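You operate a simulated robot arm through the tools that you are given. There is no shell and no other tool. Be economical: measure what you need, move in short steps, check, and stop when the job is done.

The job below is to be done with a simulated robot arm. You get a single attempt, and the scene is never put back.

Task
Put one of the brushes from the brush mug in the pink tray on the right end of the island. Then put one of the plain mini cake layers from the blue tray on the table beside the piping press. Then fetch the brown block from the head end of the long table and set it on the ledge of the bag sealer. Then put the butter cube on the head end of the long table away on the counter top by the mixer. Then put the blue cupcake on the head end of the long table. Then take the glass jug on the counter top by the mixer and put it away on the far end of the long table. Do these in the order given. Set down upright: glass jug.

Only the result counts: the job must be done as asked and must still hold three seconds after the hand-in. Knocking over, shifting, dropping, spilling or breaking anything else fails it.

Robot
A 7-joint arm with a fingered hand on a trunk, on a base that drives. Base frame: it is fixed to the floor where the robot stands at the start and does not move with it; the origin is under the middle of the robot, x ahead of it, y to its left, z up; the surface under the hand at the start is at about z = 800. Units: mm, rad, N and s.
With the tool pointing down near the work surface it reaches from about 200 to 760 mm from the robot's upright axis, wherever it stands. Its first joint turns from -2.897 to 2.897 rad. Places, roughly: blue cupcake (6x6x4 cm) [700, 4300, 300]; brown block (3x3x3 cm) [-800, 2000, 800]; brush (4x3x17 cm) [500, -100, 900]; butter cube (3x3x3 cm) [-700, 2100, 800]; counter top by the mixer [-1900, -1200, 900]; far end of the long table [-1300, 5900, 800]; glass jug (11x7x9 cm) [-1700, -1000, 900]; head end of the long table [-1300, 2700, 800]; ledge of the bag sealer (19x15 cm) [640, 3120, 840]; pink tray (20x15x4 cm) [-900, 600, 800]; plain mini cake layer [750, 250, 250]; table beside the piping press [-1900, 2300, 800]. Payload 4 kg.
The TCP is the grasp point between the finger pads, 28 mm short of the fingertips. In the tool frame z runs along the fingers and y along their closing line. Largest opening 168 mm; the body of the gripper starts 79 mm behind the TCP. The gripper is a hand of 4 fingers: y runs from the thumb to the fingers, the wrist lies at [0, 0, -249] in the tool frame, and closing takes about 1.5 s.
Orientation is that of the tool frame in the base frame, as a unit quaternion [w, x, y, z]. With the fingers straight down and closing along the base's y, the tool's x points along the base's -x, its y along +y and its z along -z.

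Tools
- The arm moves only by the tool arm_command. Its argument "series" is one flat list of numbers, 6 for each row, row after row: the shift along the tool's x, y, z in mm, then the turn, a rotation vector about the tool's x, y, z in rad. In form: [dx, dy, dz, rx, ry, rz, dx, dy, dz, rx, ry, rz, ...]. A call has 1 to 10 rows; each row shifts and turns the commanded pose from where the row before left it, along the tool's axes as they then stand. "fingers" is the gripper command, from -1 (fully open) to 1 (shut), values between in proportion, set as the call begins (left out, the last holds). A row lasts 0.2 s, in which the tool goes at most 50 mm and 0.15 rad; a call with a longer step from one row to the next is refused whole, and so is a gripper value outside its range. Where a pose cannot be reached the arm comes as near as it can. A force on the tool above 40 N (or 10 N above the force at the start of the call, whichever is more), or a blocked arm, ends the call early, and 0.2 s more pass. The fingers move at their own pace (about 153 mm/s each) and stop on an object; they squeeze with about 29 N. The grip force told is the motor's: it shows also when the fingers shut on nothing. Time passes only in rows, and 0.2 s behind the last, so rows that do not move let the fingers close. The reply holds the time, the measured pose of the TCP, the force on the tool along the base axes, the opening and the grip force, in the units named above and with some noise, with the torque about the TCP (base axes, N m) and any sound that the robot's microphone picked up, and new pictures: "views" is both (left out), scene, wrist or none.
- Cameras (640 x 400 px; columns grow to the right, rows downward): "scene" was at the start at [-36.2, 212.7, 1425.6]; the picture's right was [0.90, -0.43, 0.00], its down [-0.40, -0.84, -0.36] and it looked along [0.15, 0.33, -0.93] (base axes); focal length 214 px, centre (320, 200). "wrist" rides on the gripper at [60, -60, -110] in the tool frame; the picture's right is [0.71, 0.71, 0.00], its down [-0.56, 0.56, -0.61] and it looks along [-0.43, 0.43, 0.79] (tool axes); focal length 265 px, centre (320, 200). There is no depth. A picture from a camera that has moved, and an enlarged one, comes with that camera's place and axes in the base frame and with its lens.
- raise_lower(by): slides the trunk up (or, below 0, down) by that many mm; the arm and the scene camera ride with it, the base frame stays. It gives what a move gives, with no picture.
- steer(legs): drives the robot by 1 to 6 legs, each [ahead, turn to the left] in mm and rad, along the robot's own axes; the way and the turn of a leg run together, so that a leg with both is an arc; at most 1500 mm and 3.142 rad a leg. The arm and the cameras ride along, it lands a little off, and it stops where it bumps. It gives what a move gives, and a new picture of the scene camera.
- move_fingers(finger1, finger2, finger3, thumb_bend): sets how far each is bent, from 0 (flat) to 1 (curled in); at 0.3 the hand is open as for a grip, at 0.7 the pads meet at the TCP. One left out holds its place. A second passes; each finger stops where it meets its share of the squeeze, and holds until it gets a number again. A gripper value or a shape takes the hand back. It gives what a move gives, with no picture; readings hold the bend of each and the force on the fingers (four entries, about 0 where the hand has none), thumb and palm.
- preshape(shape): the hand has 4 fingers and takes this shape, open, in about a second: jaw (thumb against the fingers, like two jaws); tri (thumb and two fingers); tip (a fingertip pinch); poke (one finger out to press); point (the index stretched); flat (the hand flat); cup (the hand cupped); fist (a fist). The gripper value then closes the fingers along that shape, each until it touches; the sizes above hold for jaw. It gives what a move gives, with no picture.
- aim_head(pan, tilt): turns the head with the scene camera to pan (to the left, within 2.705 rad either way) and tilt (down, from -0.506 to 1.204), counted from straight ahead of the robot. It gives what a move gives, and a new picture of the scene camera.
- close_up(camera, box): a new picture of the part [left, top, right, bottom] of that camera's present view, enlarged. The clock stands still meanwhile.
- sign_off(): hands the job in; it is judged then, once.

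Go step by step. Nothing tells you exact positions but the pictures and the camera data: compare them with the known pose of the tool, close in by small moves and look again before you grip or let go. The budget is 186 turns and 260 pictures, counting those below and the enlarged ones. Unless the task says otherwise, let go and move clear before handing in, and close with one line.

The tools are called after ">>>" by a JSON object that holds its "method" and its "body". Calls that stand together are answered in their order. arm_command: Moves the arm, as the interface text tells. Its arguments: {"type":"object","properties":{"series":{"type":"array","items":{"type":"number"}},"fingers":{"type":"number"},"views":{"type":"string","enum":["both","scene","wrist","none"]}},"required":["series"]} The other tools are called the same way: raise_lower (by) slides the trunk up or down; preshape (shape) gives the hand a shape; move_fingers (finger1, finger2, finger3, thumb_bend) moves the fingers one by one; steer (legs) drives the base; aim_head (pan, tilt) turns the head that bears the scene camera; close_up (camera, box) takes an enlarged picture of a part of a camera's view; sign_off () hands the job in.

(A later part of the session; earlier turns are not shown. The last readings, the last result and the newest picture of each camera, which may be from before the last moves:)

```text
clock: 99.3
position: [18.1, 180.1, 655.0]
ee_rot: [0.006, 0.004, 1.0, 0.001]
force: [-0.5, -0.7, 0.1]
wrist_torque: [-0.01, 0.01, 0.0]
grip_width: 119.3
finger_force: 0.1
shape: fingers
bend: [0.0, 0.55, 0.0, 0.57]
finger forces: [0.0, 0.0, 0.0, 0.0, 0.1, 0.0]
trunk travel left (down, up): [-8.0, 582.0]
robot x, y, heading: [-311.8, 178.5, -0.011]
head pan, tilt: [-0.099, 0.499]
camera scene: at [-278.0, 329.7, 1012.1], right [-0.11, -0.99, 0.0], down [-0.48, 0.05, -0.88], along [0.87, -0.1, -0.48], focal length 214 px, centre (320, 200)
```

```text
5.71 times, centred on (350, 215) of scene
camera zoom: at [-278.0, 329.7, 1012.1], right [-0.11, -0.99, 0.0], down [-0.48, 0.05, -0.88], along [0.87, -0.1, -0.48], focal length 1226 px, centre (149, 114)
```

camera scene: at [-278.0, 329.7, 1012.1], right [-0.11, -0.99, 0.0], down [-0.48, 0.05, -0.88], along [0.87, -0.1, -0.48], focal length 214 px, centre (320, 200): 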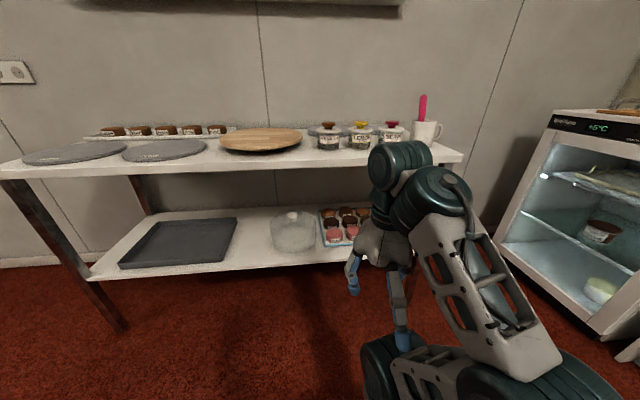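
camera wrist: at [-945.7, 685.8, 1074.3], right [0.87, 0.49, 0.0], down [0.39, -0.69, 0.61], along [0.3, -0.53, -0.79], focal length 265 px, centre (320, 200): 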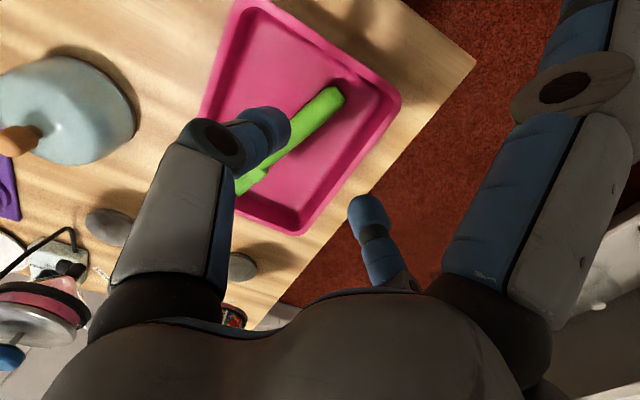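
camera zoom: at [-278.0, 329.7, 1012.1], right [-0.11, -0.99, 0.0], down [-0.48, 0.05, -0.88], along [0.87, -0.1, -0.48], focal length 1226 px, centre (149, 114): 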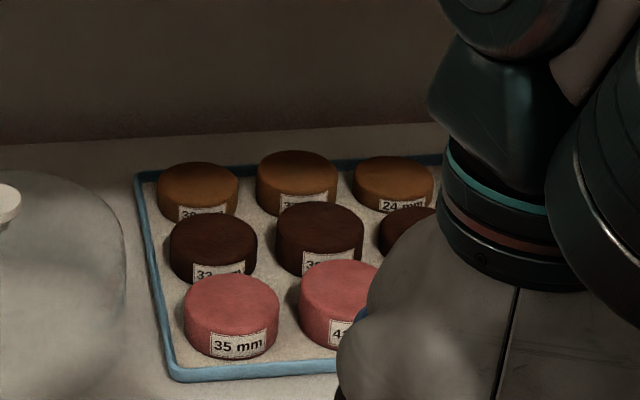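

The labels give heights; the tan (plain) row is at the back, its left cake near [757, 161], top z about 362, on a shelf open to a height of about 755. I set a half-open four-finger grip and test the low reach in front of the shelf.

>>> {"method": "preshape", "body": {"shape": "jaw"}}

>>> {"method": "arm_command", "body": {"series": [-35, -2, 20, 0, 0, 0, -35, -2, 20, 0, 0, 0, -35, -2, 20, 0, 0, 0, -35, -2, 20, 0, 0, 0, -35, -2, 20, 0, 0, 0, -35, -2, 20, 0, 0, 0, -35, -2, 20, 0, 0, 0, -35, -2, 20, 0, 0, 0, -35, 0, 20, 0, 0, 0], "fingers": 0}}

```text
clock: 100.2
position: [18.2, 180.6, 654.5]
ee_rot: [0.007, 0.005, 1.0, 0.001]
force: [0.0, -0.2, -0.6]
wrist_torque: [-0.03, 0.0, -0.05]
grip_width: 168.0
finger_force: 0.1
shape: jaw
bend: [0.3, 0.3, 0.3, 0.3]
finger forces: [0.0, 0.1, 0.1, 0.1, 0.0, 0.0]
trunk travel left (down, up): [-8.0, 582.0]
robot x, y, heading: [-308.7, 177.6, -0.012]
head pan, tilt: [-0.099, 0.499]
```

```text
clock: 102.2
position: [335.3, 162.2, 479.5]
ee_rot: [0.007, 0.005, 1.0, 0.001]
force: [-0.1, 0.8, 0.3]
wrist_torque: [-0.03, 0.0, 0.03]
grip_width: 84.5
finger_force: 0.0
shape: jaw
bend: [0.34, 0.34, 0.34, 0.34]
finger forces: [0.1, 0.0, 0.0, 0.0, 0.0, 0.0]
trunk travel left (down, up): [-8.0, 582.0]
robot x, y, heading: [-312.4, 173.6, -0.011]
head pan, tilt: [-0.099, 0.499]
camera scene: at [-278.3, 329.7, 1012.2], right [-0.11, -0.99, 0.0], down [-0.48, 0.05, -0.88], along [0.87, -0.1, -0.48], focal length 214 px, centre (320, 200)
camera wrist: at [275.2, 102.1, 588.3], right [-0.7, 0.71, -0.01], down [0.55, 0.55, 0.62], along [0.45, 0.43, -0.78], focal length 265 px, centre (320, 200)
```

scene: 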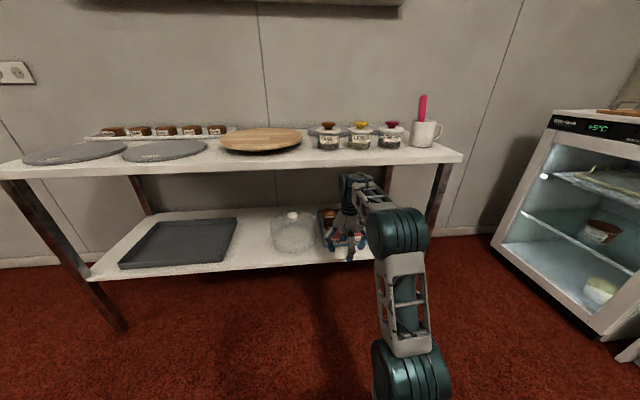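
wrist: 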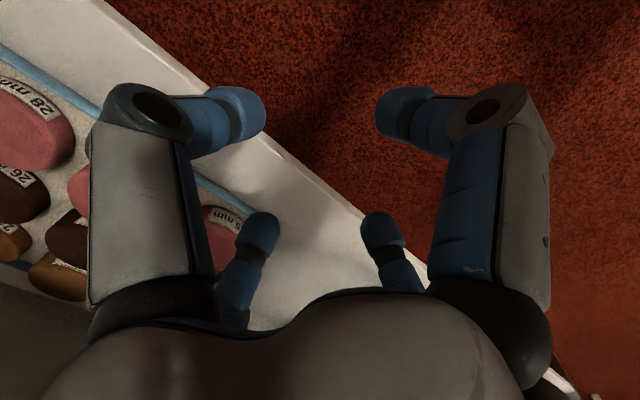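

The half-open fingers look good. I check how the arm folds when stretched low: I back up and stretch out toward the working height.

>>> {"method": "steer", "body": {"legs": [[-150, 0]]}}

>>> {"method": "arm_command", "body": {"series": [-20, 0, 0, 0, 0, 0, -20, 0, 0, 0, 0, 0, -20, 0, 0, 0, 0, 0, -20, 0, 0, 0, 0, 0, -15, 0, -10, 0, 0, 0]}}

>>> {"method": "aim_head", "body": {"pan": -0.5, "tilt": 0.6}}

```text
clock: 103.5
position: [185.2, 165.1, 480.0]
ee_rot: [0.006, 0.005, 1.0, 0.0]
force: [-0.2, 0.7, -0.3]
wrist_torque: [-0.03, 0.0, -0.03]
grip_width: 84.4
finger_force: 0.0
shape: jaw
bend: [0.34, 0.34, 0.34, 0.34]
finger forces: [0.0, 0.0, 0.0, 0.1, 0.0, 0.1]
trunk travel left (down, up): [-8.0, 582.0]
robot x, y, heading: [-464.0, 179.3, -0.011]
head pan, tilt: [-0.099, 0.499]
camera scene: at [-428.4, 331.1, 1012.2], right [-0.11, -0.99, 0.0], down [-0.48, 0.05, -0.88], along [0.87, -0.1, -0.48], focal length 214 px, centre (320, 200)
```

scene: 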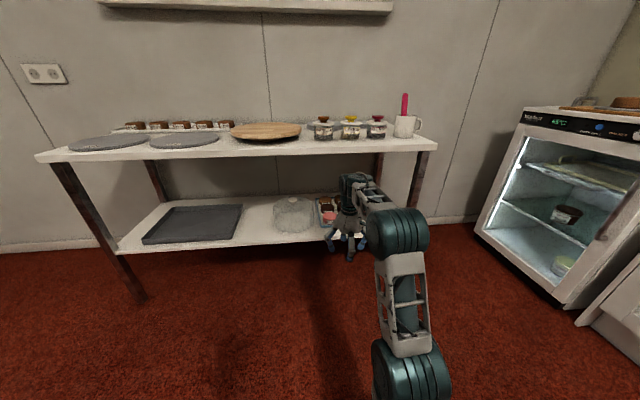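

```text
clock: 104.7
position: [276.1, 164.6, 490.5]
ee_rot: [0.005, 0.004, 1.0, 0.001]
force: [-0.5, -0.6, 0.5]
wrist_torque: [-0.03, -0.06, 0.01]
grip_width: 84.5
finger_force: 0.0
shape: jaw
bend: [0.34, 0.34, 0.34, 0.34]
finger forces: [0.1, 0.1, 0.1, 0.1, 0.0, 0.0]
trunk travel left (down, up): [-8.0, 582.0]
robot x, y, heading: [-463.9, 177.3, -0.014]
head pan, tilt: [-0.099, 0.499]
camera scene: at [-428.6, 331.2, 1012.2], right [-0.11, -0.99, 0.0], down [-0.48, 0.05, -0.88], along [0.87, -0.1, -0.48], focal length 214 px, centre (320, 200)
camera wrist: at [216.8, 103.0, 598.0], right [-0.7, 0.71, -0.01], down [0.56, 0.55, 0.62], along [0.45, 0.43, -0.78], focal length 265 px, centre (320, 200)
```

scene: 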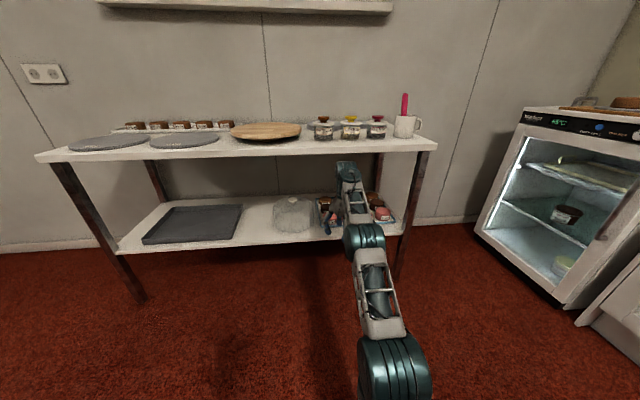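
wrist: 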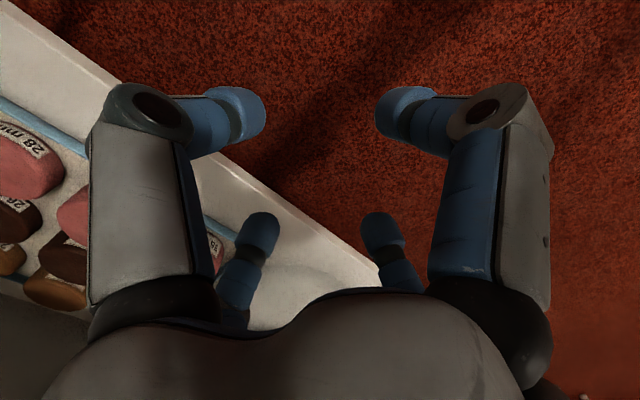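

```text
clock: 105.6
position: [276.9, 163.9, 490.0]
ee_rot: [0.006, 0.004, 1.0, 0.001]
force: [1.1, -0.4, 0.4]
wrist_torque: [0.0, 0.03, 0.01]
grip_width: 84.3
finger_force: 0.1
shape: jaw
bend: [0.34, 0.34, 0.34, 0.34]
finger forces: [0.0, 0.1, 0.1, 0.1, 0.0, 0.0]
trunk travel left (down, up): [-8.0, 582.0]
robot x, y, heading: [-460.1, 179.1, -0.008]
head pan, tilt: [-0.499, 0.6]
camera scene: at [-441.6, 298.1, 1003.1], right [-0.49, -0.87, 0.0], down [-0.49, 0.27, -0.83], along [0.72, -0.4, -0.56], focal length 214 px, centre (320, 200)
```

scene: 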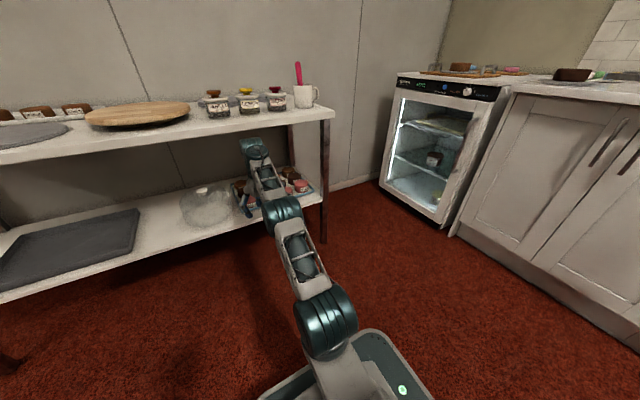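

The stretched arm stays low, with the wrist top about 280 mm above the grasp point, so it fits under the bench top. I lower to z 430 and drive in most of the way.

>>> {"method": "arm_command", "body": {"series": [0, 0, 30, 0, 0, 0, 0, 0, 30, 0, 0, 0], "views": "none"}}

>>> {"method": "steer", "body": {"legs": [[370, 0]]}}

>>> {"method": "close_up", "body": {"camera": "wrist", "box": [0, 0, 640, 400]}}

```text
clock: 106.2
position: [281.1, 163.0, 430.9]
ee_rot: [0.007, 0.004, 1.0, 0.0]
force: [0.7, 0.5, 0.6]
wrist_torque: [-0.07, 0.03, 0.0]
grip_width: 84.1
finger_force: 0.0
shape: jaw
bend: [0.34, 0.34, 0.34, 0.34]
finger forces: [0.0, 0.1, 0.0, 0.0, 0.0, 0.1]
trunk travel left (down, up): [-8.0, 582.0]
robot x, y, heading: [-458.5, 176.7, -0.013]
head pan, tilt: [-0.499, 0.6]
```

```text
clock: 108.5
position: [649.5, 154.3, 429.4]
ee_rot: [0.007, 0.007, 1.0, 0.001]
force: [-0.5, 0.4, -0.6]
wrist_torque: [-0.02, 0.01, 0.0]
grip_width: 84.3
finger_force: 0.1
shape: jaw
bend: [0.34, 0.34, 0.34, 0.34]
finger forces: [0.1, 0.0, 0.0, 0.0, 0.0, 0.1]
trunk travel left (down, up): [-8.0, 582.0]
robot x, y, heading: [-94.2, 176.0, -0.014]
head pan, tilt: [-0.499, 0.6]
camera scene: at [-72.7, 293.5, 1003.1], right [-0.49, -0.87, 0.0], down [-0.49, 0.28, -0.83], along [0.72, -0.41, -0.56], focal length 214 px, centre (320, 200)
```

scene: 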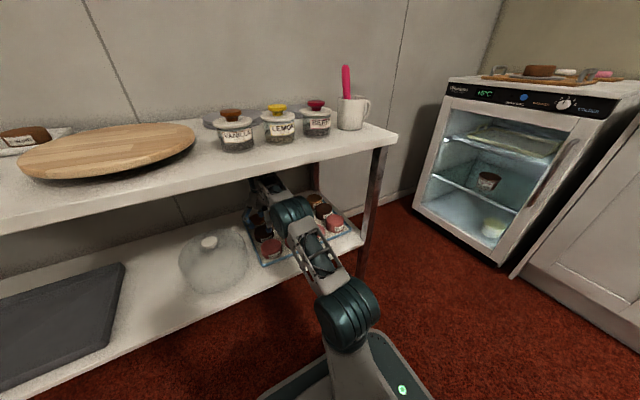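

```text
1.00 times, centred on (320, 200) of wrist (not enlarged: the box is as wide or as high as the picture)
camera zoom: at [588.5, 95.6, 538.9], right [-0.7, 0.72, -0.01], down [0.56, 0.55, 0.62], along [0.45, 0.43, -0.78], focal length 265 px, centre (320, 200)
```

zoom: 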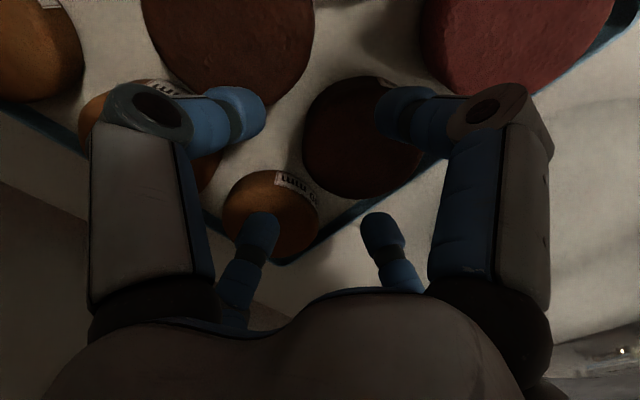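

The cakes are about 80 mm wide with narrow gaps, so I'll turn the hand 45° to use the diagonal pockets. I drive 80 mm further, open to about 120 mm and yaw.

>>> {"method": "steer", "body": {"legs": [[80, 0]]}}

>>> {"method": "arm_command", "body": {"series": [0, 10, 0, 0, 0, 0.131, 0, 0, 0, 0, 0, 0.131, 0, 0, 0, 0, 0, 0.131, 0, 0, 0, 0, 0, 0.131, 0, 0, 0, 0, 0, 0.131, 0, 0, 0, 0, 0, 0.131], "fingers": -0.43, "views": "wrist"}}

```text
clock: 109.6
position: [729.3, 154.1, 431.2]
ee_rot: [0.006, 0.007, 1.0, 0.001]
force: [0.9, 0.1, -0.1]
wrist_torque: [0.0, 0.0, 0.01]
grip_width: 84.3
finger_force: 0.0
shape: jaw
bend: [0.34, 0.34, 0.34, 0.34]
finger forces: [0.0, 0.1, 0.1, 0.0, 0.0, 0.1]
trunk travel left (down, up): [-8.0, 582.0]
robot x, y, heading: [-8.9, 171.0, -0.012]
head pan, tilt: [-0.499, 0.6]
camera scene: at [7.8, 292.3, 1003.1], right [-0.49, -0.87, 0.0], down [-0.49, 0.28, -0.83], along [0.72, -0.41, -0.56], focal length 214 px, centre (320, 200)
```

scene: 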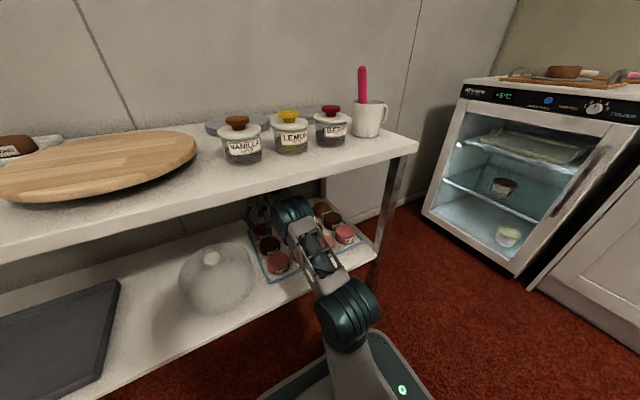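

```text
clock: 111.0
position: [730.4, 165.2, 431.0]
ee_rot: [0.005, 0.391, 0.92, 0.003]
force: [0.5, -0.6, -0.6]
wrist_torque: [-0.02, -0.04, 0.0]
grip_width: 119.8
finger_force: 0.0
shape: jaw
bend: [0.25, 0.25, 0.25, 0.25]
finger forces: [0.1, 0.0, 0.1, 0.0, 0.1, 0.0]
trunk travel left (down, up): [-8.0, 582.0]
robot x, y, heading: [-11.2, 171.7, -0.018]
head pan, tilt: [-0.499, 0.6]
camera wrist: at [645.0, 165.3, 538.4], right [0.02, 1.0, 0.0], down [0.78, -0.01, 0.62], along [0.62, -0.01, -0.78], focal length 265 px, centre (320, 200)
```

wrist: 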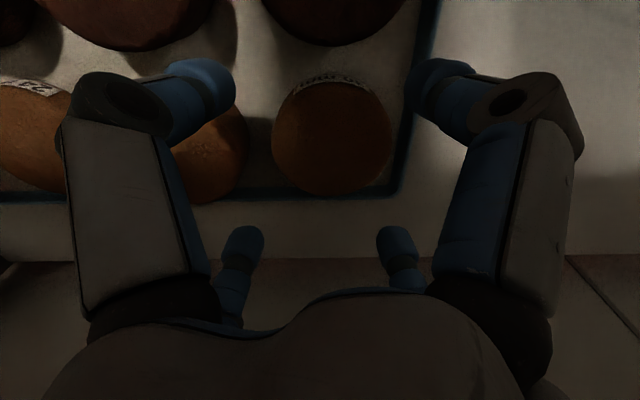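

The cake's centre is near [724, 171]. I shift and descend around it.

>>> {"method": "arm_command", "body": {"series": [9, -1, 0, 0, 0, 0, 0, 0, 20, 0, 0, 0, 0, 0, 15, 0, 0, 0], "views": "wrist"}}

```text
clock: 111.8
position: [723.0, 169.7, 395.2]
ee_rot: [0.005, 0.389, 0.921, 0.003]
force: [1.1, -0.5, -0.3]
wrist_torque: [0.0, 0.03, 0.0]
grip_width: 119.6
finger_force: 0.1
shape: jaw
bend: [0.25, 0.25, 0.25, 0.25]
finger forces: [0.1, 0.0, 0.0, 0.0, 0.0, 0.1]
trunk travel left (down, up): [-8.0, 582.0]
robot x, y, heading: [-13.0, 169.2, -0.014]
head pan, tilt: [-0.499, 0.6]
camera wrist: at [638.5, 170.9, 503.6], right [0.01, 1.0, 0.0], down [0.78, -0.01, 0.62], along [0.62, -0.01, -0.78], focal length 265 px, centre (320, 200)
```

wrist: 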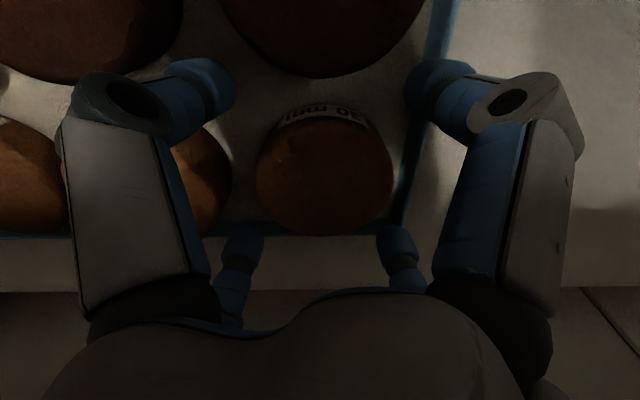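

>>> {"method": "arm_command", "body": {"series": [4, -1, 0, 0, 0, 0, 0, 0, 8, 0, 0, 0, 0, 0, 6, 0, 0, 0], "views": "wrist"}}

>>> {"method": "close_up", "body": {"camera": "wrist", "box": [200, 60, 460, 280]}}

```text
clock: 112.6
position: [722.9, 170.7, 394.5]
ee_rot: [0.013, 0.391, 0.92, 0.009]
force: [-0.4, -3.1, 24.2]
wrist_torque: [1.29, 1.3, 0.29]
grip_width: 119.1
finger_force: 0.1
shape: jaw
bend: [0.19, 0.25, 0.25, 0.25]
finger forces: [24.3, 0.0, 0.0, 0.0, 0.0, 0.0]
trunk travel left (down, up): [-8.0, 582.0]
robot x, y, heading: [-12.6, 173.3, -0.02]
head pan, tilt: [-0.499, 0.6]
stopped in row 3: the force on the tool passed its limit at 45 N (the readings are from after the stop); the commanded pose is now the measured one
camera wrist: at [635.2, 171.0, 500.2], right [0.02, 1.0, 0.01], down [0.77, -0.02, 0.64], along [0.64, -0.01, -0.77], focal length 265 px, centre (320, 200)
```

wrist: 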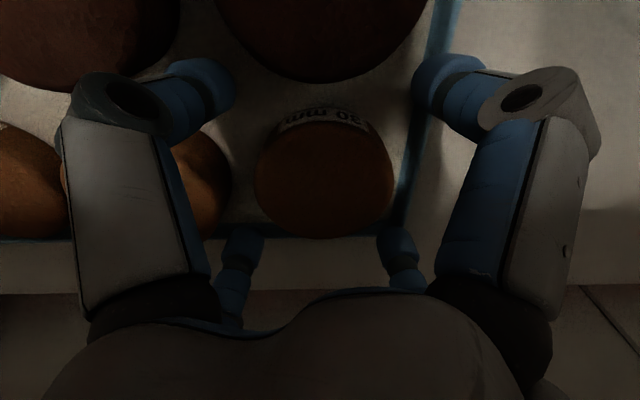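

```text
1.82 times, centred on (330, 170) of wrist
camera zoom: at [635.2, 171.0, 500.2], right [0.02, 1.0, 0.01], down [0.77, -0.02, 0.64], along [0.64, -0.01, -0.77], focal length 483 px, centre (302, 254)
```

zoom: 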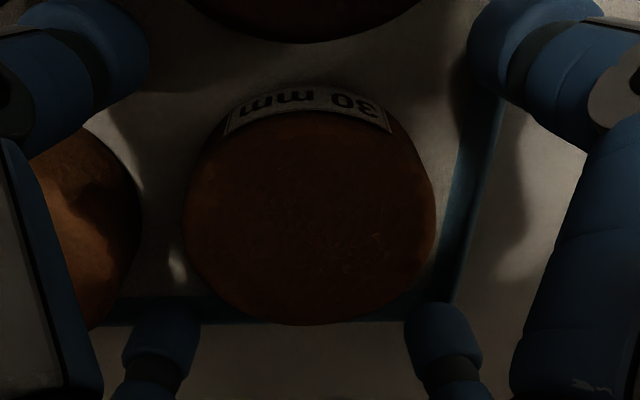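

Finger 1 landed on the tray rim. I lift, narrow the opening to about 88 mm so that it fits inside the rim, and try again.

>>> {"method": "arm_command", "body": {"series": [0, 0, -12, 0, 0, 0, 0, 0, -12, 0, 0, 0, 0, 0, 0, 0, 0, 0], "fingers": -0.04, "views": "wrist"}}

>>> {"method": "close_up", "body": {"camera": "wrist", "box": [200, 60, 460, 280]}}

```text
clock: 113.4
position: [721.6, 171.5, 412.7]
ee_rot: [0.009, 0.39, 0.921, 0.007]
force: [0.7, 0.5, -0.2]
wrist_torque: [0.0, -0.01, -0.04]
grip_width: 88.0
finger_force: 0.2
shape: jaw
bend: [0.33, 0.33, 0.33, 0.33]
finger forces: [0.1, 0.0, 0.0, 0.2, 0.1, 0.1]
trunk travel left (down, up): [-8.0, 582.0]
robot x, y, heading: [-11.4, 171.2, -0.017]
head pan, tilt: [-0.499, 0.6]
camera wrist: at [635.0, 172.4, 520.0], right [0.02, 1.0, 0.0], down [0.78, -0.02, 0.63], along [0.63, -0.01, -0.78], focal length 265 px, centre (320, 200)
```

wrist: 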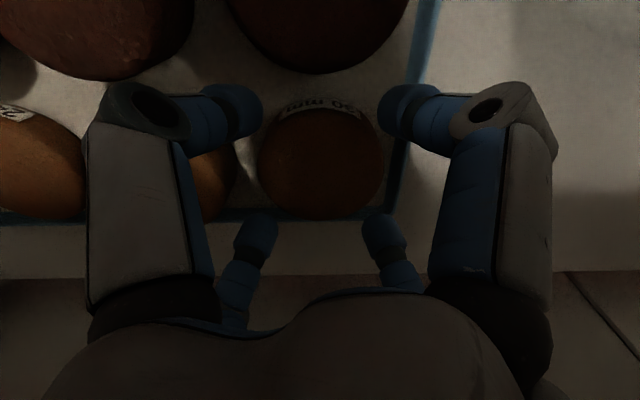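

```text
1.82 times, centred on (330, 170) of wrist
camera zoom: at [635.0, 172.4, 520.0], right [0.02, 1.0, 0.0], down [0.78, -0.02, 0.63], along [0.63, -0.01, -0.78], focal length 483 px, centre (302, 254)
```

zoom: 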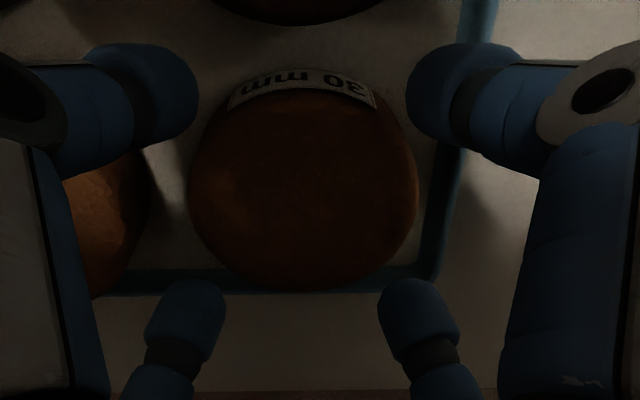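

The cake is centred between the fingers. I go down to z about 391, just above the rim, and close.

>>> {"method": "arm_command", "body": {"series": [1, -1, 12, 0, 0, 0, 0, 0, 9, 0, 0, 0], "views": "none"}}

>>> {"method": "arm_command", "body": {"series": [0, 0, 0, 0, 0, 0, 0, 0, 0, 0, 0, 0, 0, 0, 0, 0, 0, 0, 0, 0, 0, 0, 0, 0, 0, 0, 0, 0, 0, 0], "fingers": 0.5, "views": "wrist"}}

```text
clock: 114.0
position: [719.8, 171.4, 392.2]
ee_rot: [0.009, 0.391, 0.92, 0.007]
force: [0.1, -0.1, 0.8]
wrist_torque: [0.05, -0.03, -0.02]
grip_width: 87.5
finger_force: 0.1
shape: jaw
bend: [0.33, 0.33, 0.33, 0.33]
finger forces: [0.0, 0.0, 0.0, 0.1, 0.0, 0.0]
trunk travel left (down, up): [-8.0, 582.0]
robot x, y, heading: [-11.1, 174.3, -0.014]
head pan, tilt: [-0.499, 0.6]
```

```text
clock: 115.2
position: [719.7, 171.7, 391.5]
ee_rot: [0.01, 0.391, 0.92, 0.006]
force: [0.7, -0.8, 0.3]
wrist_torque: [-0.01, -0.01, -0.02]
grip_width: 72.3
finger_force: 28.6
shape: jaw
bend: [0.38, 0.37, 0.38, 0.38]
finger forces: [26.2, 26.5, 26.4, 0.0, 26.3, 0.0]
trunk travel left (down, up): [-8.0, 582.0]
robot x, y, heading: [-8.6, 171.6, -0.013]
head pan, tilt: [-0.499, 0.6]
camera wrist: at [634.1, 172.7, 499.3], right [0.02, 1.0, 0.0], down [0.77, -0.02, 0.63], along [0.63, -0.01, -0.77], focal length 265 px, centre (320, 200)
```

wrist: 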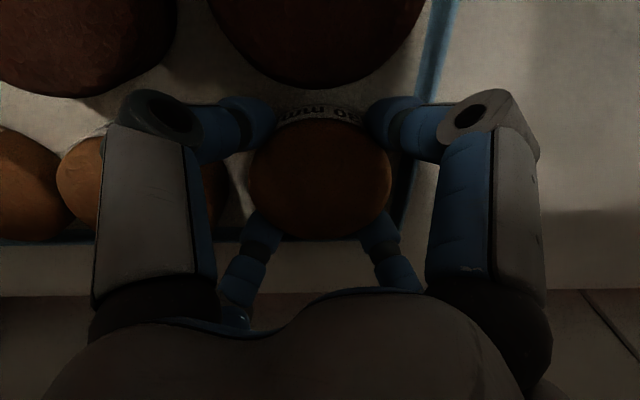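

The cake is held by all four fingers. I lift it 55 mm and back straight out.

>>> {"method": "arm_command", "body": {"series": [0, 0, -10, 0, 0, 0, 0, 0, -15, 0, 0, 0, 0, 0, -15, 0, 0, 0, 0, 0, -15, 0, 0, 0], "views": "wrist"}}

>>> {"method": "steer", "body": {"legs": [[-500, 0]]}}

>>> {"method": "close_up", "body": {"camera": "scene", "box": [200, 120, 360, 240]}}

```text
clock: 116.2
position: [718.0, 171.7, 447.3]
ee_rot: [0.009, 0.391, 0.92, 0.006]
force: [0.7, 0.5, -0.9]
wrist_torque: [0.0, 0.0, 0.03]
grip_width: 71.8
finger_force: 28.8
shape: jaw
bend: [0.38, 0.37, 0.38, 0.38]
finger forces: [26.4, 26.4, 26.5, 0.0, 26.4, 0.0]
trunk travel left (down, up): [-8.0, 582.0]
robot x, y, heading: [-9.9, 170.0, -0.015]
head pan, tilt: [-0.499, 0.6]
camera wrist: at [632.7, 172.0, 554.4], right [0.02, 1.0, 0.0], down [0.77, -0.02, 0.63], along [0.63, -0.01, -0.77], focal length 265 px, centre (320, 200)
```

wrist: 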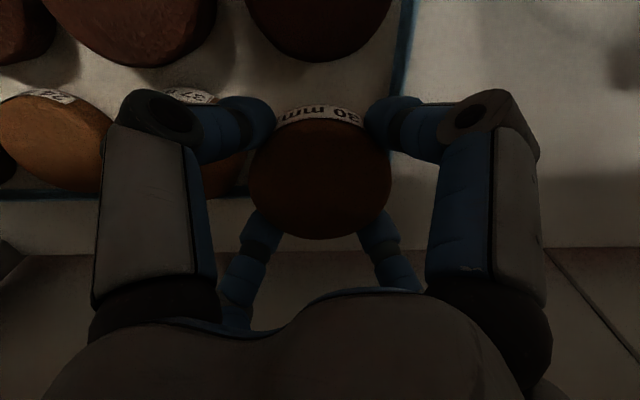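

```text
clock: 119.1
position: [222.0, 181.2, 447.5]
ee_rot: [0.009, 0.388, 0.922, 0.006]
force: [-0.6, -0.6, -0.3]
wrist_torque: [-0.01, -0.01, -0.01]
grip_width: 71.8
finger_force: 29.2
shape: jaw
bend: [0.38, 0.37, 0.38, 0.38]
finger forces: [26.4, 26.5, 26.5, 0.1, 26.4, 0.0]
trunk travel left (down, up): [-8.0, 582.0]
robot x, y, heading: [-507.4, 179.6, -0.01]
head pan, tilt: [-0.499, 0.6]
camera scene: at [-490.0, 298.5, 1003.1], right [-0.49, -0.87, 0.0], down [-0.49, 0.28, -0.83], along [0.72, -0.4, -0.56], focal length 214 px, centre (320, 200)
```

scene: 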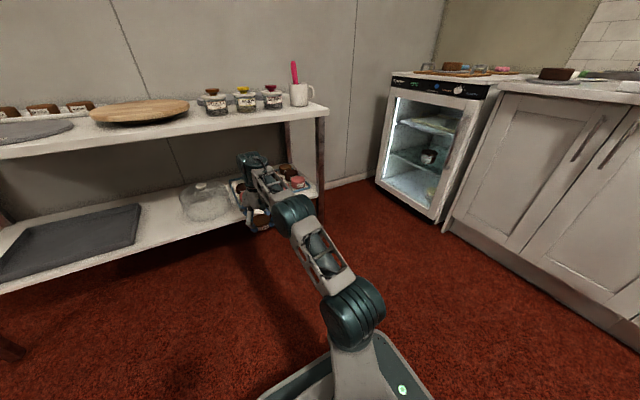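

```text
3.33 times, centred on (280, 180) of scene
camera zoom: at [-490.0, 298.5, 1003.1], right [-0.49, -0.87, 0.0], down [-0.49, 0.28, -0.83], along [0.72, -0.4, -0.56], focal length 715 px, centre (453, 267)
```

zoom: 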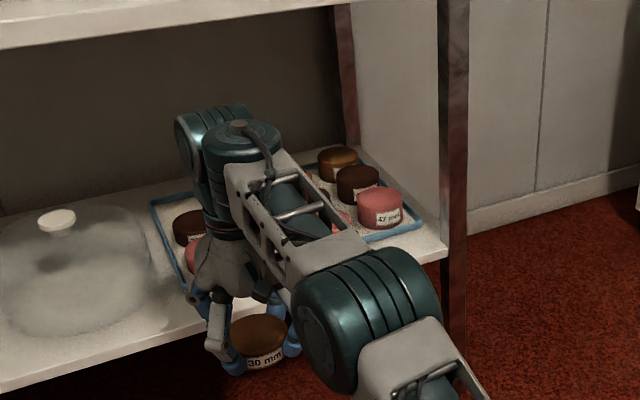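

The cake is out safely. I retract the arm, raise the trunk, and look toward the long table to find the piping press.

>>> {"method": "arm_command", "body": {"series": [31, -32, 0, 0, 0, 0, 31, -32, 0, 0, 0, 0, 31, -32, 0, 0, 0, 0, 31, -32, 0, 0, 0, 0, 31, -32, 0, 0, 0, 0, 31, -32, 0, 0, 0, 0, 31, -32, 0, 0, 0, 0], "views": "none"}}

>>> {"method": "raise_lower", "body": {"by": 530}}

>>> {"method": "steer", "body": {"legs": [[0, 2.0], [900, 0]]}}

>>> {"method": "aim_head", "body": {"pan": 0.2, "tilt": 0.4}}

```text
clock: 120.7
position: [-90.8, 180.2, 439.1]
ee_rot: [0.009, 0.388, 0.921, 0.007]
force: [0.5, 0.0, -1.3]
wrist_torque: [0.01, -0.03, 0.0]
grip_width: 71.7
finger_force: 29.2
shape: jaw
bend: [0.38, 0.37, 0.38, 0.38]
finger forces: [26.3, 26.5, 26.5, 0.0, 26.2, 0.1]
trunk travel left (down, up): [-8.0, 582.0]
robot x, y, heading: [-510.6, 179.8, -0.009]
head pan, tilt: [-0.499, 0.6]
```

```text
refused: 530 is not a number from -400 to 400
```

```text
clock: 123.7
position: [-247.8, 556.9, 440.4]
ee_rot: [0.006, -0.088, 0.996, 0.01]
force: [0.2, -0.2, 0.3]
wrist_torque: [0.01, 0.03, 0.0]
grip_width: 71.4
finger_force: 29.2
shape: jaw
bend: [0.79, 0.37, 0.38, 0.39]
finger forces: [25.9, 27.2, 27.1, 0.1, 26.3, 0.1]
trunk travel left (down, up): [-8.0, 582.0]
robot x, y, heading: [-479.1, 205.5, 0.771]
head pan, tilt: [-0.499, 0.6]
stopped in leg 1: the robot was blocked; the commanded pose is now the measured one
camera scene: at [-548.1, 303.8, 1003.1], right [0.27, -0.96, 0.0], down [-0.54, -0.15, -0.83], along [0.79, 0.22, -0.56], focal length 214 px, centre (320, 200)
```

scene: 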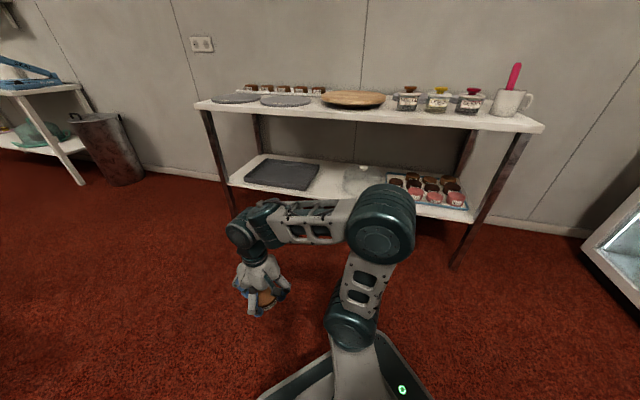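

```text
clock: 124.8
position: [-246.9, 555.7, 440.7]
ee_rot: [0.005, -0.087, 0.996, 0.01]
force: [0.3, -0.4, -0.4]
wrist_torque: [0.01, -0.02, 0.0]
grip_width: 71.2
finger_force: 28.8
shape: jaw
bend: [0.79, 0.37, 0.38, 0.39]
finger forces: [26.0, 27.3, 27.2, 0.0, 26.2, 0.0]
trunk travel left (down, up): [-8.0, 582.0]
robot x, y, heading: [-477.2, 205.2, 0.773]
head pan, tilt: [0.201, 0.4]
camera scene: at [-581.1, 356.5, 1021.3], right [0.83, -0.56, 0.0], down [-0.22, -0.32, -0.92], along [0.52, 0.76, -0.39], focal length 214 px, centre (320, 200)
```

scene: 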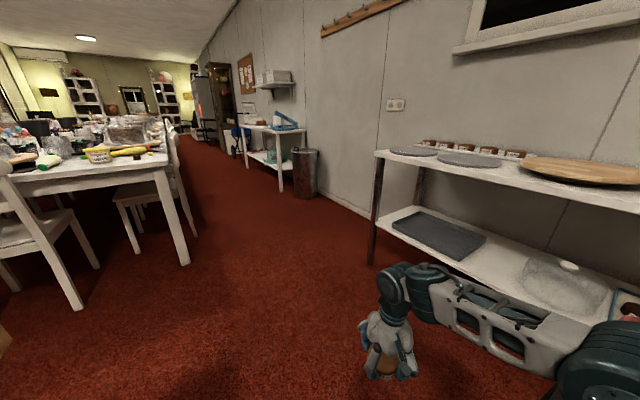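

The base bumped (probably the island's leg) while turning. I drive forward away from it, raise the trunk, and then turn.

>>> {"method": "steer", "body": {"legs": [[230, 0]]}}

>>> {"method": "raise_lower", "body": {"by": 400}}

>>> {"method": "raise_lower", "body": {"by": 140}}

>>> {"method": "steer", "body": {"legs": [[0, 0.8], [600, 0], [0, 0.8]]}}

>>> {"method": "aim_head", "body": {"pan": 0.0, "tilt": 0.4}}

```text
clock: 126.5
position: [-80.3, 717.0, 440.1]
ee_rot: [0.005, -0.085, 0.996, 0.01]
force: [0.5, -0.6, -0.2]
wrist_torque: [0.03, 0.03, 0.01]
grip_width: 71.3
finger_force: 28.7
shape: jaw
bend: [0.79, 0.37, 0.38, 0.39]
finger forces: [26.1, 27.3, 27.2, 0.0, 26.4, 0.0]
trunk travel left (down, up): [-8.0, 582.0]
robot x, y, heading: [-307.1, 362.4, 0.773]
head pan, tilt: [0.201, 0.4]
camera scene: at [-414.7, 518.5, 1021.3], right [0.83, -0.56, 0.0], down [-0.22, -0.32, -0.92], along [0.52, 0.76, -0.39], focal length 214 px, centre (320, 200)
```

scene: 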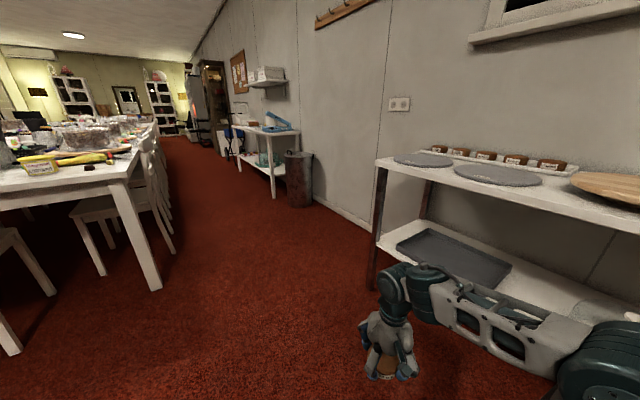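

```text
clock: 130.3
position: [-80.8, 716.6, 839.3]
ee_rot: [0.005, -0.084, 0.996, 0.01]
force: [-0.6, -0.3, -0.2]
wrist_torque: [0.04, 0.02, -0.01]
grip_width: 71.4
finger_force: 28.9
shape: jaw
bend: [0.79, 0.37, 0.38, 0.39]
finger forces: [26.1, 27.2, 27.1, 0.0, 26.3, 0.0]
trunk travel left (down, up): [-408.0, 182.0]
robot x, y, heading: [-313.0, 370.6, 0.772]
head pan, tilt: [0.201, 0.4]
```

```text
clock: 132.0
position: [-80.1, 718.2, 979.9]
ee_rot: [0.005, -0.084, 0.996, 0.011]
force: [0.2, -0.9, -0.9]
wrist_torque: [0.01, -0.01, 0.0]
grip_width: 71.2
finger_force: 29.0
shape: jaw
bend: [0.79, 0.37, 0.38, 0.39]
finger forces: [26.0, 27.3, 27.1, 0.0, 26.3, 0.0]
trunk travel left (down, up): [-548.0, 42.0]
robot x, y, heading: [-309.6, 369.7, 0.771]
head pan, tilt: [0.201, 0.4]
```

```text
clock: 139.6
position: [-673.5, 1178.2, 979.5]
ee_rot: [0.004, 0.779, -0.627, -0.011]
force: [-0.1, -1.0, 0.3]
wrist_torque: [0.01, -0.03, -0.03]
grip_width: 71.0
finger_force: 28.9
shape: jaw
bend: [0.79, 0.37, 0.38, 0.39]
finger forces: [25.8, 27.0, 27.0, 0.0, 25.5, 0.0]
trunk travel left (down, up): [-548.0, 42.0]
robot x, y, heading: [-314.8, 962.7, 2.389]
head pan, tilt: [0.201, 0.4]
camera scene: at [-461.1, 852.2, 1561.3], right [0.53, 0.85, 0.0], down [0.33, -0.2, -0.92], along [-0.78, 0.48, -0.39], focal length 214 px, centre (320, 200)
```

scene: 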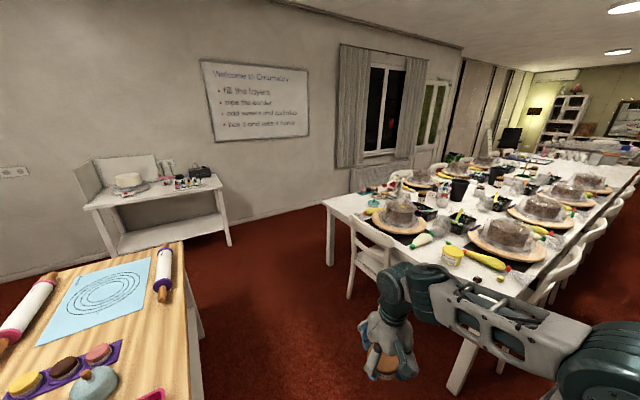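

```text
clock: 140.3
position: [-673.7, 1177.7, 979.6]
ee_rot: [0.004, 0.778, -0.628, -0.011]
force: [0.5, 0.0, 0.4]
wrist_torque: [-0.01, 0.01, -0.01]
grip_width: 70.9
finger_force: 29.3
shape: jaw
bend: [0.79, 0.37, 0.38, 0.39]
finger forces: [25.7, 27.1, 27.0, 0.0, 25.4, 0.0]
trunk travel left (down, up): [-548.0, 42.0]
robot x, y, heading: [-315.1, 968.3, 2.386]
head pan, tilt: [0.0, 0.4]
camera scene: at [-449.7, 867.1, 1561.3], right [0.68, 0.73, 0.0], down [0.28, -0.27, -0.92], along [-0.67, 0.63, -0.39], focal length 214 px, centre (320, 200)
```

scene: 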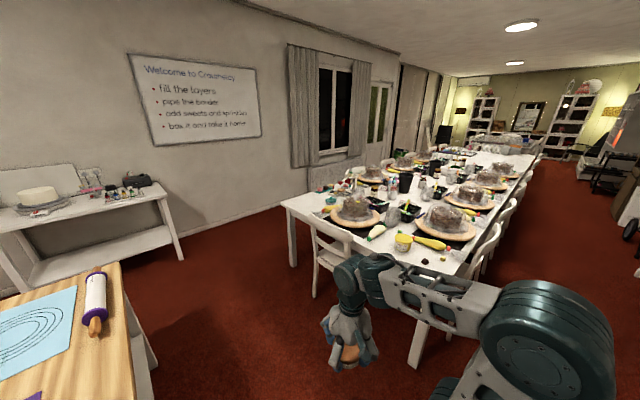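

>>> {"method": "close_up", "body": {"camera": "scene", "box": [280, 150, 480, 280]}}

>>> {"method": "close_up", "body": {"camera": "scene", "box": [0, 150, 200, 260]}}

```text
3.08 times, centred on (380, 215) of scene
camera zoom: at [-449.7, 867.1, 1561.3], right [0.68, 0.73, 0.0], down [0.28, -0.27, -0.92], along [-0.67, 0.63, -0.39], focal length 660 px, centre (135, 154)
```

zoom: 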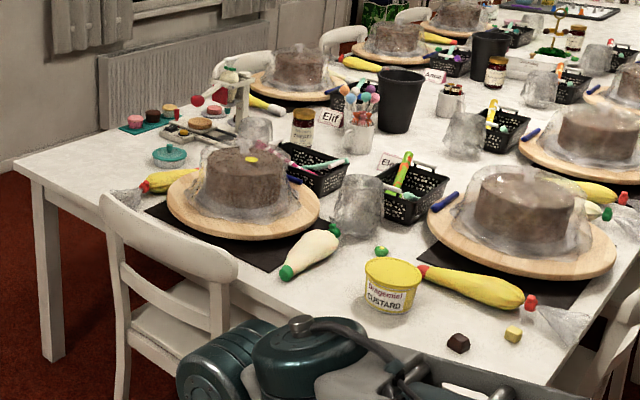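

```text
3.20 times, centred on (100, 205) of scene
camera zoom: at [-449.7, 867.1, 1561.3], right [0.68, 0.73, 0.0], down [0.28, -0.27, -0.92], along [-0.67, 0.63, -0.39], focal length 686 px, centre (1024, 184)
```

zoom: 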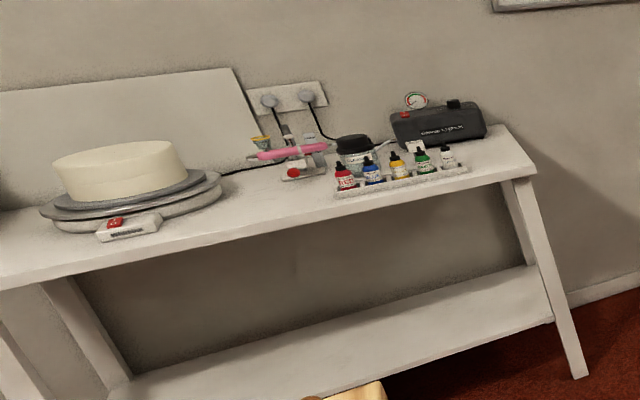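

The piping press (with the red knob) stands on the left side of the long table near [-1750, 2400]; the brown block and the butter cube are at the head end's right. I drive round to the table's left side.

>>> {"method": "steer", "body": {"legs": [[0, 0.541], [1000, 0], [1050, 0], [0, -1.6]]}}

>>> {"method": "aim_head", "body": {"pan": -0.4, "tilt": 0.5}}

>>> {"method": "close_up", "body": {"camera": "scene", "box": [200, 120, 500, 300]}}

```text
clock: 156.0
position: [-2322.3, 1812.5, 979.6]
ee_rot: [0.002, -0.36, 0.933, 0.011]
force: [-0.7, -0.3, 0.2]
wrist_torque: [0.02, -0.02, 0.01]
grip_width: 70.6
finger_force: 29.4
shape: jaw
bend: [0.79, 0.37, 0.38, 0.39]
finger forces: [25.6, 27.0, 27.0, 0.0, 25.2, 0.0]
trunk travel left (down, up): [-548.0, 42.0]
robot x, y, heading: [-2326.4, 1396.5, 1.337]
head pan, tilt: [0.0, 0.4]
camera scene: at [-2479.7, 1463.1, 1561.3], right [0.97, -0.23, 0.0], down [-0.09, -0.38, -0.92], along [0.21, 0.9, -0.39], focal length 214 px, centre (320, 200)
```

scene: 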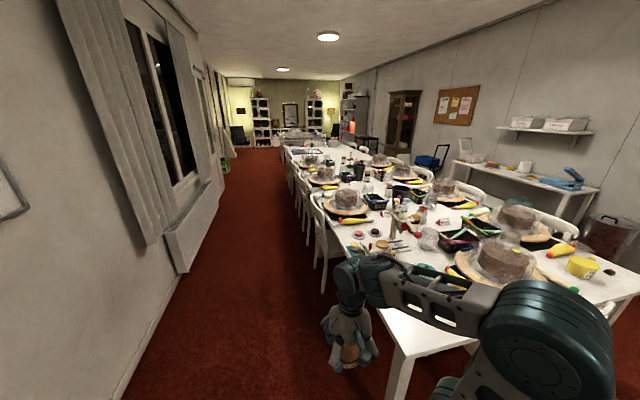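

```text
clock: 156.8
position: [-2321.8, 1812.5, 980.2]
ee_rot: [0.002, -0.359, 0.933, 0.011]
force: [1.5, 0.9, 0.4]
wrist_torque: [0.02, -0.01, 0.02]
grip_width: 70.7
finger_force: 29.2
shape: jaw
bend: [0.79, 0.37, 0.38, 0.39]
finger forces: [25.7, 27.0, 27.0, 0.0, 25.2, 0.0]
trunk travel left (down, up): [-548.0, 42.0]
robot x, y, heading: [-2327.7, 1398.6, 1.338]
head pan, tilt: [-0.4, 0.499]
camera scene: at [-2447.5, 1446.4, 1552.2], right [0.81, -0.59, 0.0], down [-0.28, -0.39, -0.88], along [0.52, 0.71, -0.48], focal length 214 px, centre (320, 200)
```

scene: 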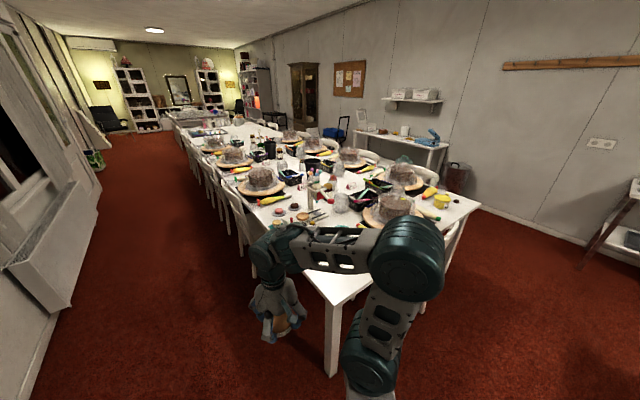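

```text
2.13 times, centred on (350, 210) of scene
camera zoom: at [-2447.5, 1446.4, 1552.2], right [0.81, -0.59, 0.0], down [-0.28, -0.39, -0.88], along [0.52, 0.71, -0.48], focal length 458 px, centre (256, 179)
```

zoom: 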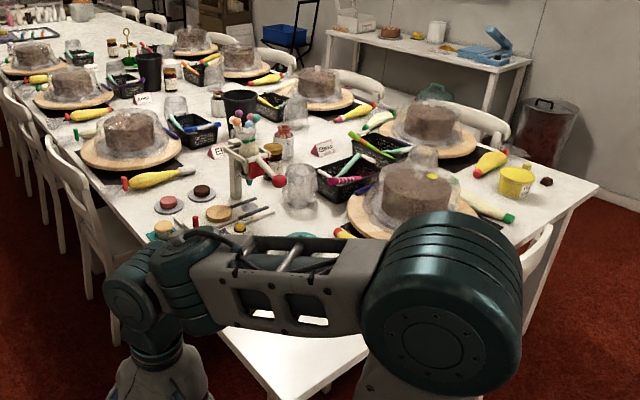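

The table top is at about z 750, its left-near corner near [-2075, 1890], with free space in front of the press around [-1930, 2230]. I drive alongside and face the table.

>>> {"method": "steer", "body": {"legs": [[0, 0.438], [850, 0], [0, -1.776]]}}

>>> {"method": "aim_head", "body": {"pan": 0.0, "tilt": 0.9}}

```text
clock: 166.9
position: [-2086.5, 2313.0, 980.6]
ee_rot: [0.008, 0.302, 0.953, 0.007]
force: [0.2, -0.4, -1.1]
wrist_torque: [-0.02, -0.03, -0.02]
grip_width: 70.5
finger_force: 29.0
shape: jaw
bend: [0.79, 0.37, 0.38, 0.39]
finger forces: [25.4, 27.0, 26.9, 0.0, 24.9, 0.1]
trunk travel left (down, up): [-548.0, 42.0]
robot x, y, heading: [-2491.4, 2225.1, -0.012]
head pan, tilt: [-0.4, 0.499]
camera scene: at [-2469.8, 2353.7, 1552.2], right [-0.4, -0.92, 0.0], down [-0.44, 0.19, -0.88], along [0.8, -0.35, -0.48], focal length 214 px, centre (320, 200)
```

scene: 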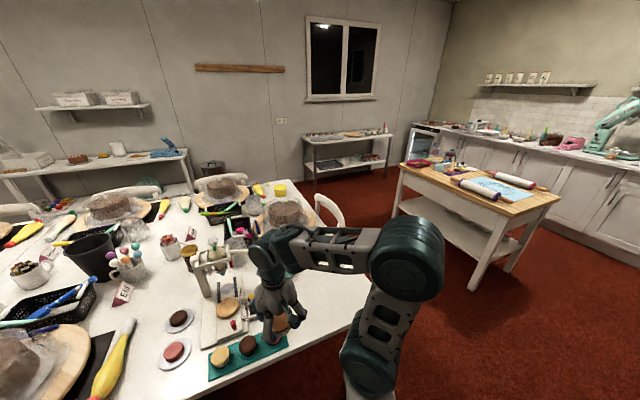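

```text
clock: 167.8
position: [-2086.0, 2312.9, 981.1]
ee_rot: [0.009, 0.302, 0.953, 0.007]
force: [-0.7, 0.3, -1.0]
wrist_torque: [0.0, 0.02, 0.0]
grip_width: 70.4
finger_force: 28.4
shape: jaw
bend: [0.79, 0.37, 0.38, 0.39]
finger forces: [25.4, 26.9, 26.9, 0.0, 25.0, 0.1]
trunk travel left (down, up): [-548.0, 42.0]
robot x, y, heading: [-2494.9, 2223.9, -0.014]
head pan, tilt: [0.0, 0.901]
camera scene: at [-2477.6, 2389.3, 1518.4], right [-0.01, -1.0, 0.0], down [-0.78, 0.01, -0.62], along [0.62, -0.01, -0.78], focal length 214 px, centre (320, 200)
```

scene: 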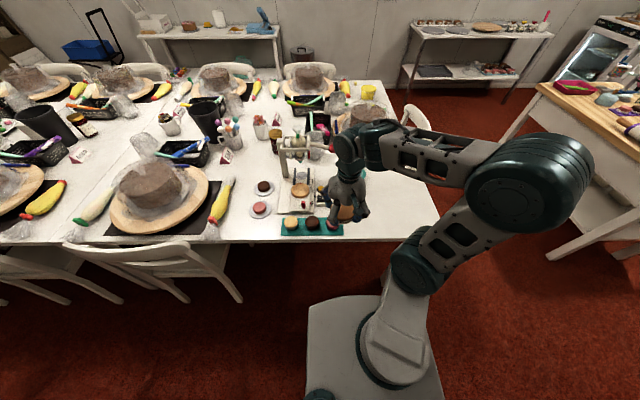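

>>> {"method": "close_up", "body": {"camera": "scene", "box": [240, 110, 440, 250]}}

>>> {"method": "close_up", "body": {"camera": "wrist", "box": [0, 0, 640, 400]}}

```text
2.86 times, centred on (340, 180) of scene
camera zoom: at [-2477.6, 2389.3, 1518.4], right [-0.01, -1.0, 0.0], down [-0.78, 0.01, -0.62], along [0.62, -0.01, -0.78], focal length 613 px, centre (263, 257)
```

zoom: 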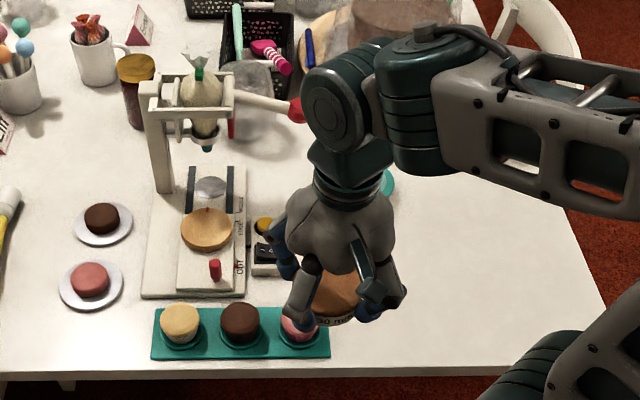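

```text
1.00 times, centred on (320, 200) of wrist (not enlarged: the box is as wide or as high as the picture)
camera zoom: at [-2170.3, 2296.8, 1087.5], right [-0.17, 0.99, 0.0], down [0.76, 0.13, 0.63], along [0.62, 0.11, -0.77], focal length 265 px, centre (320, 200)
```

zoom: 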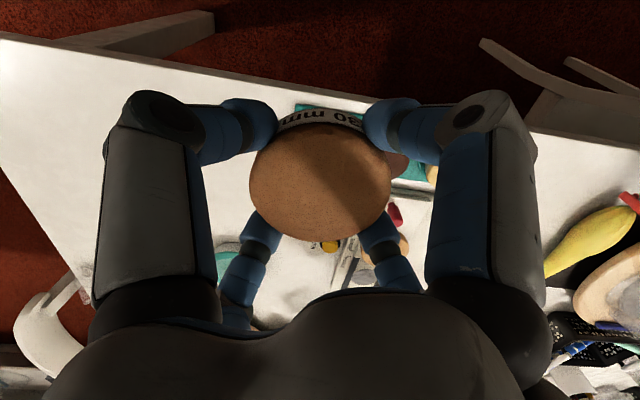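

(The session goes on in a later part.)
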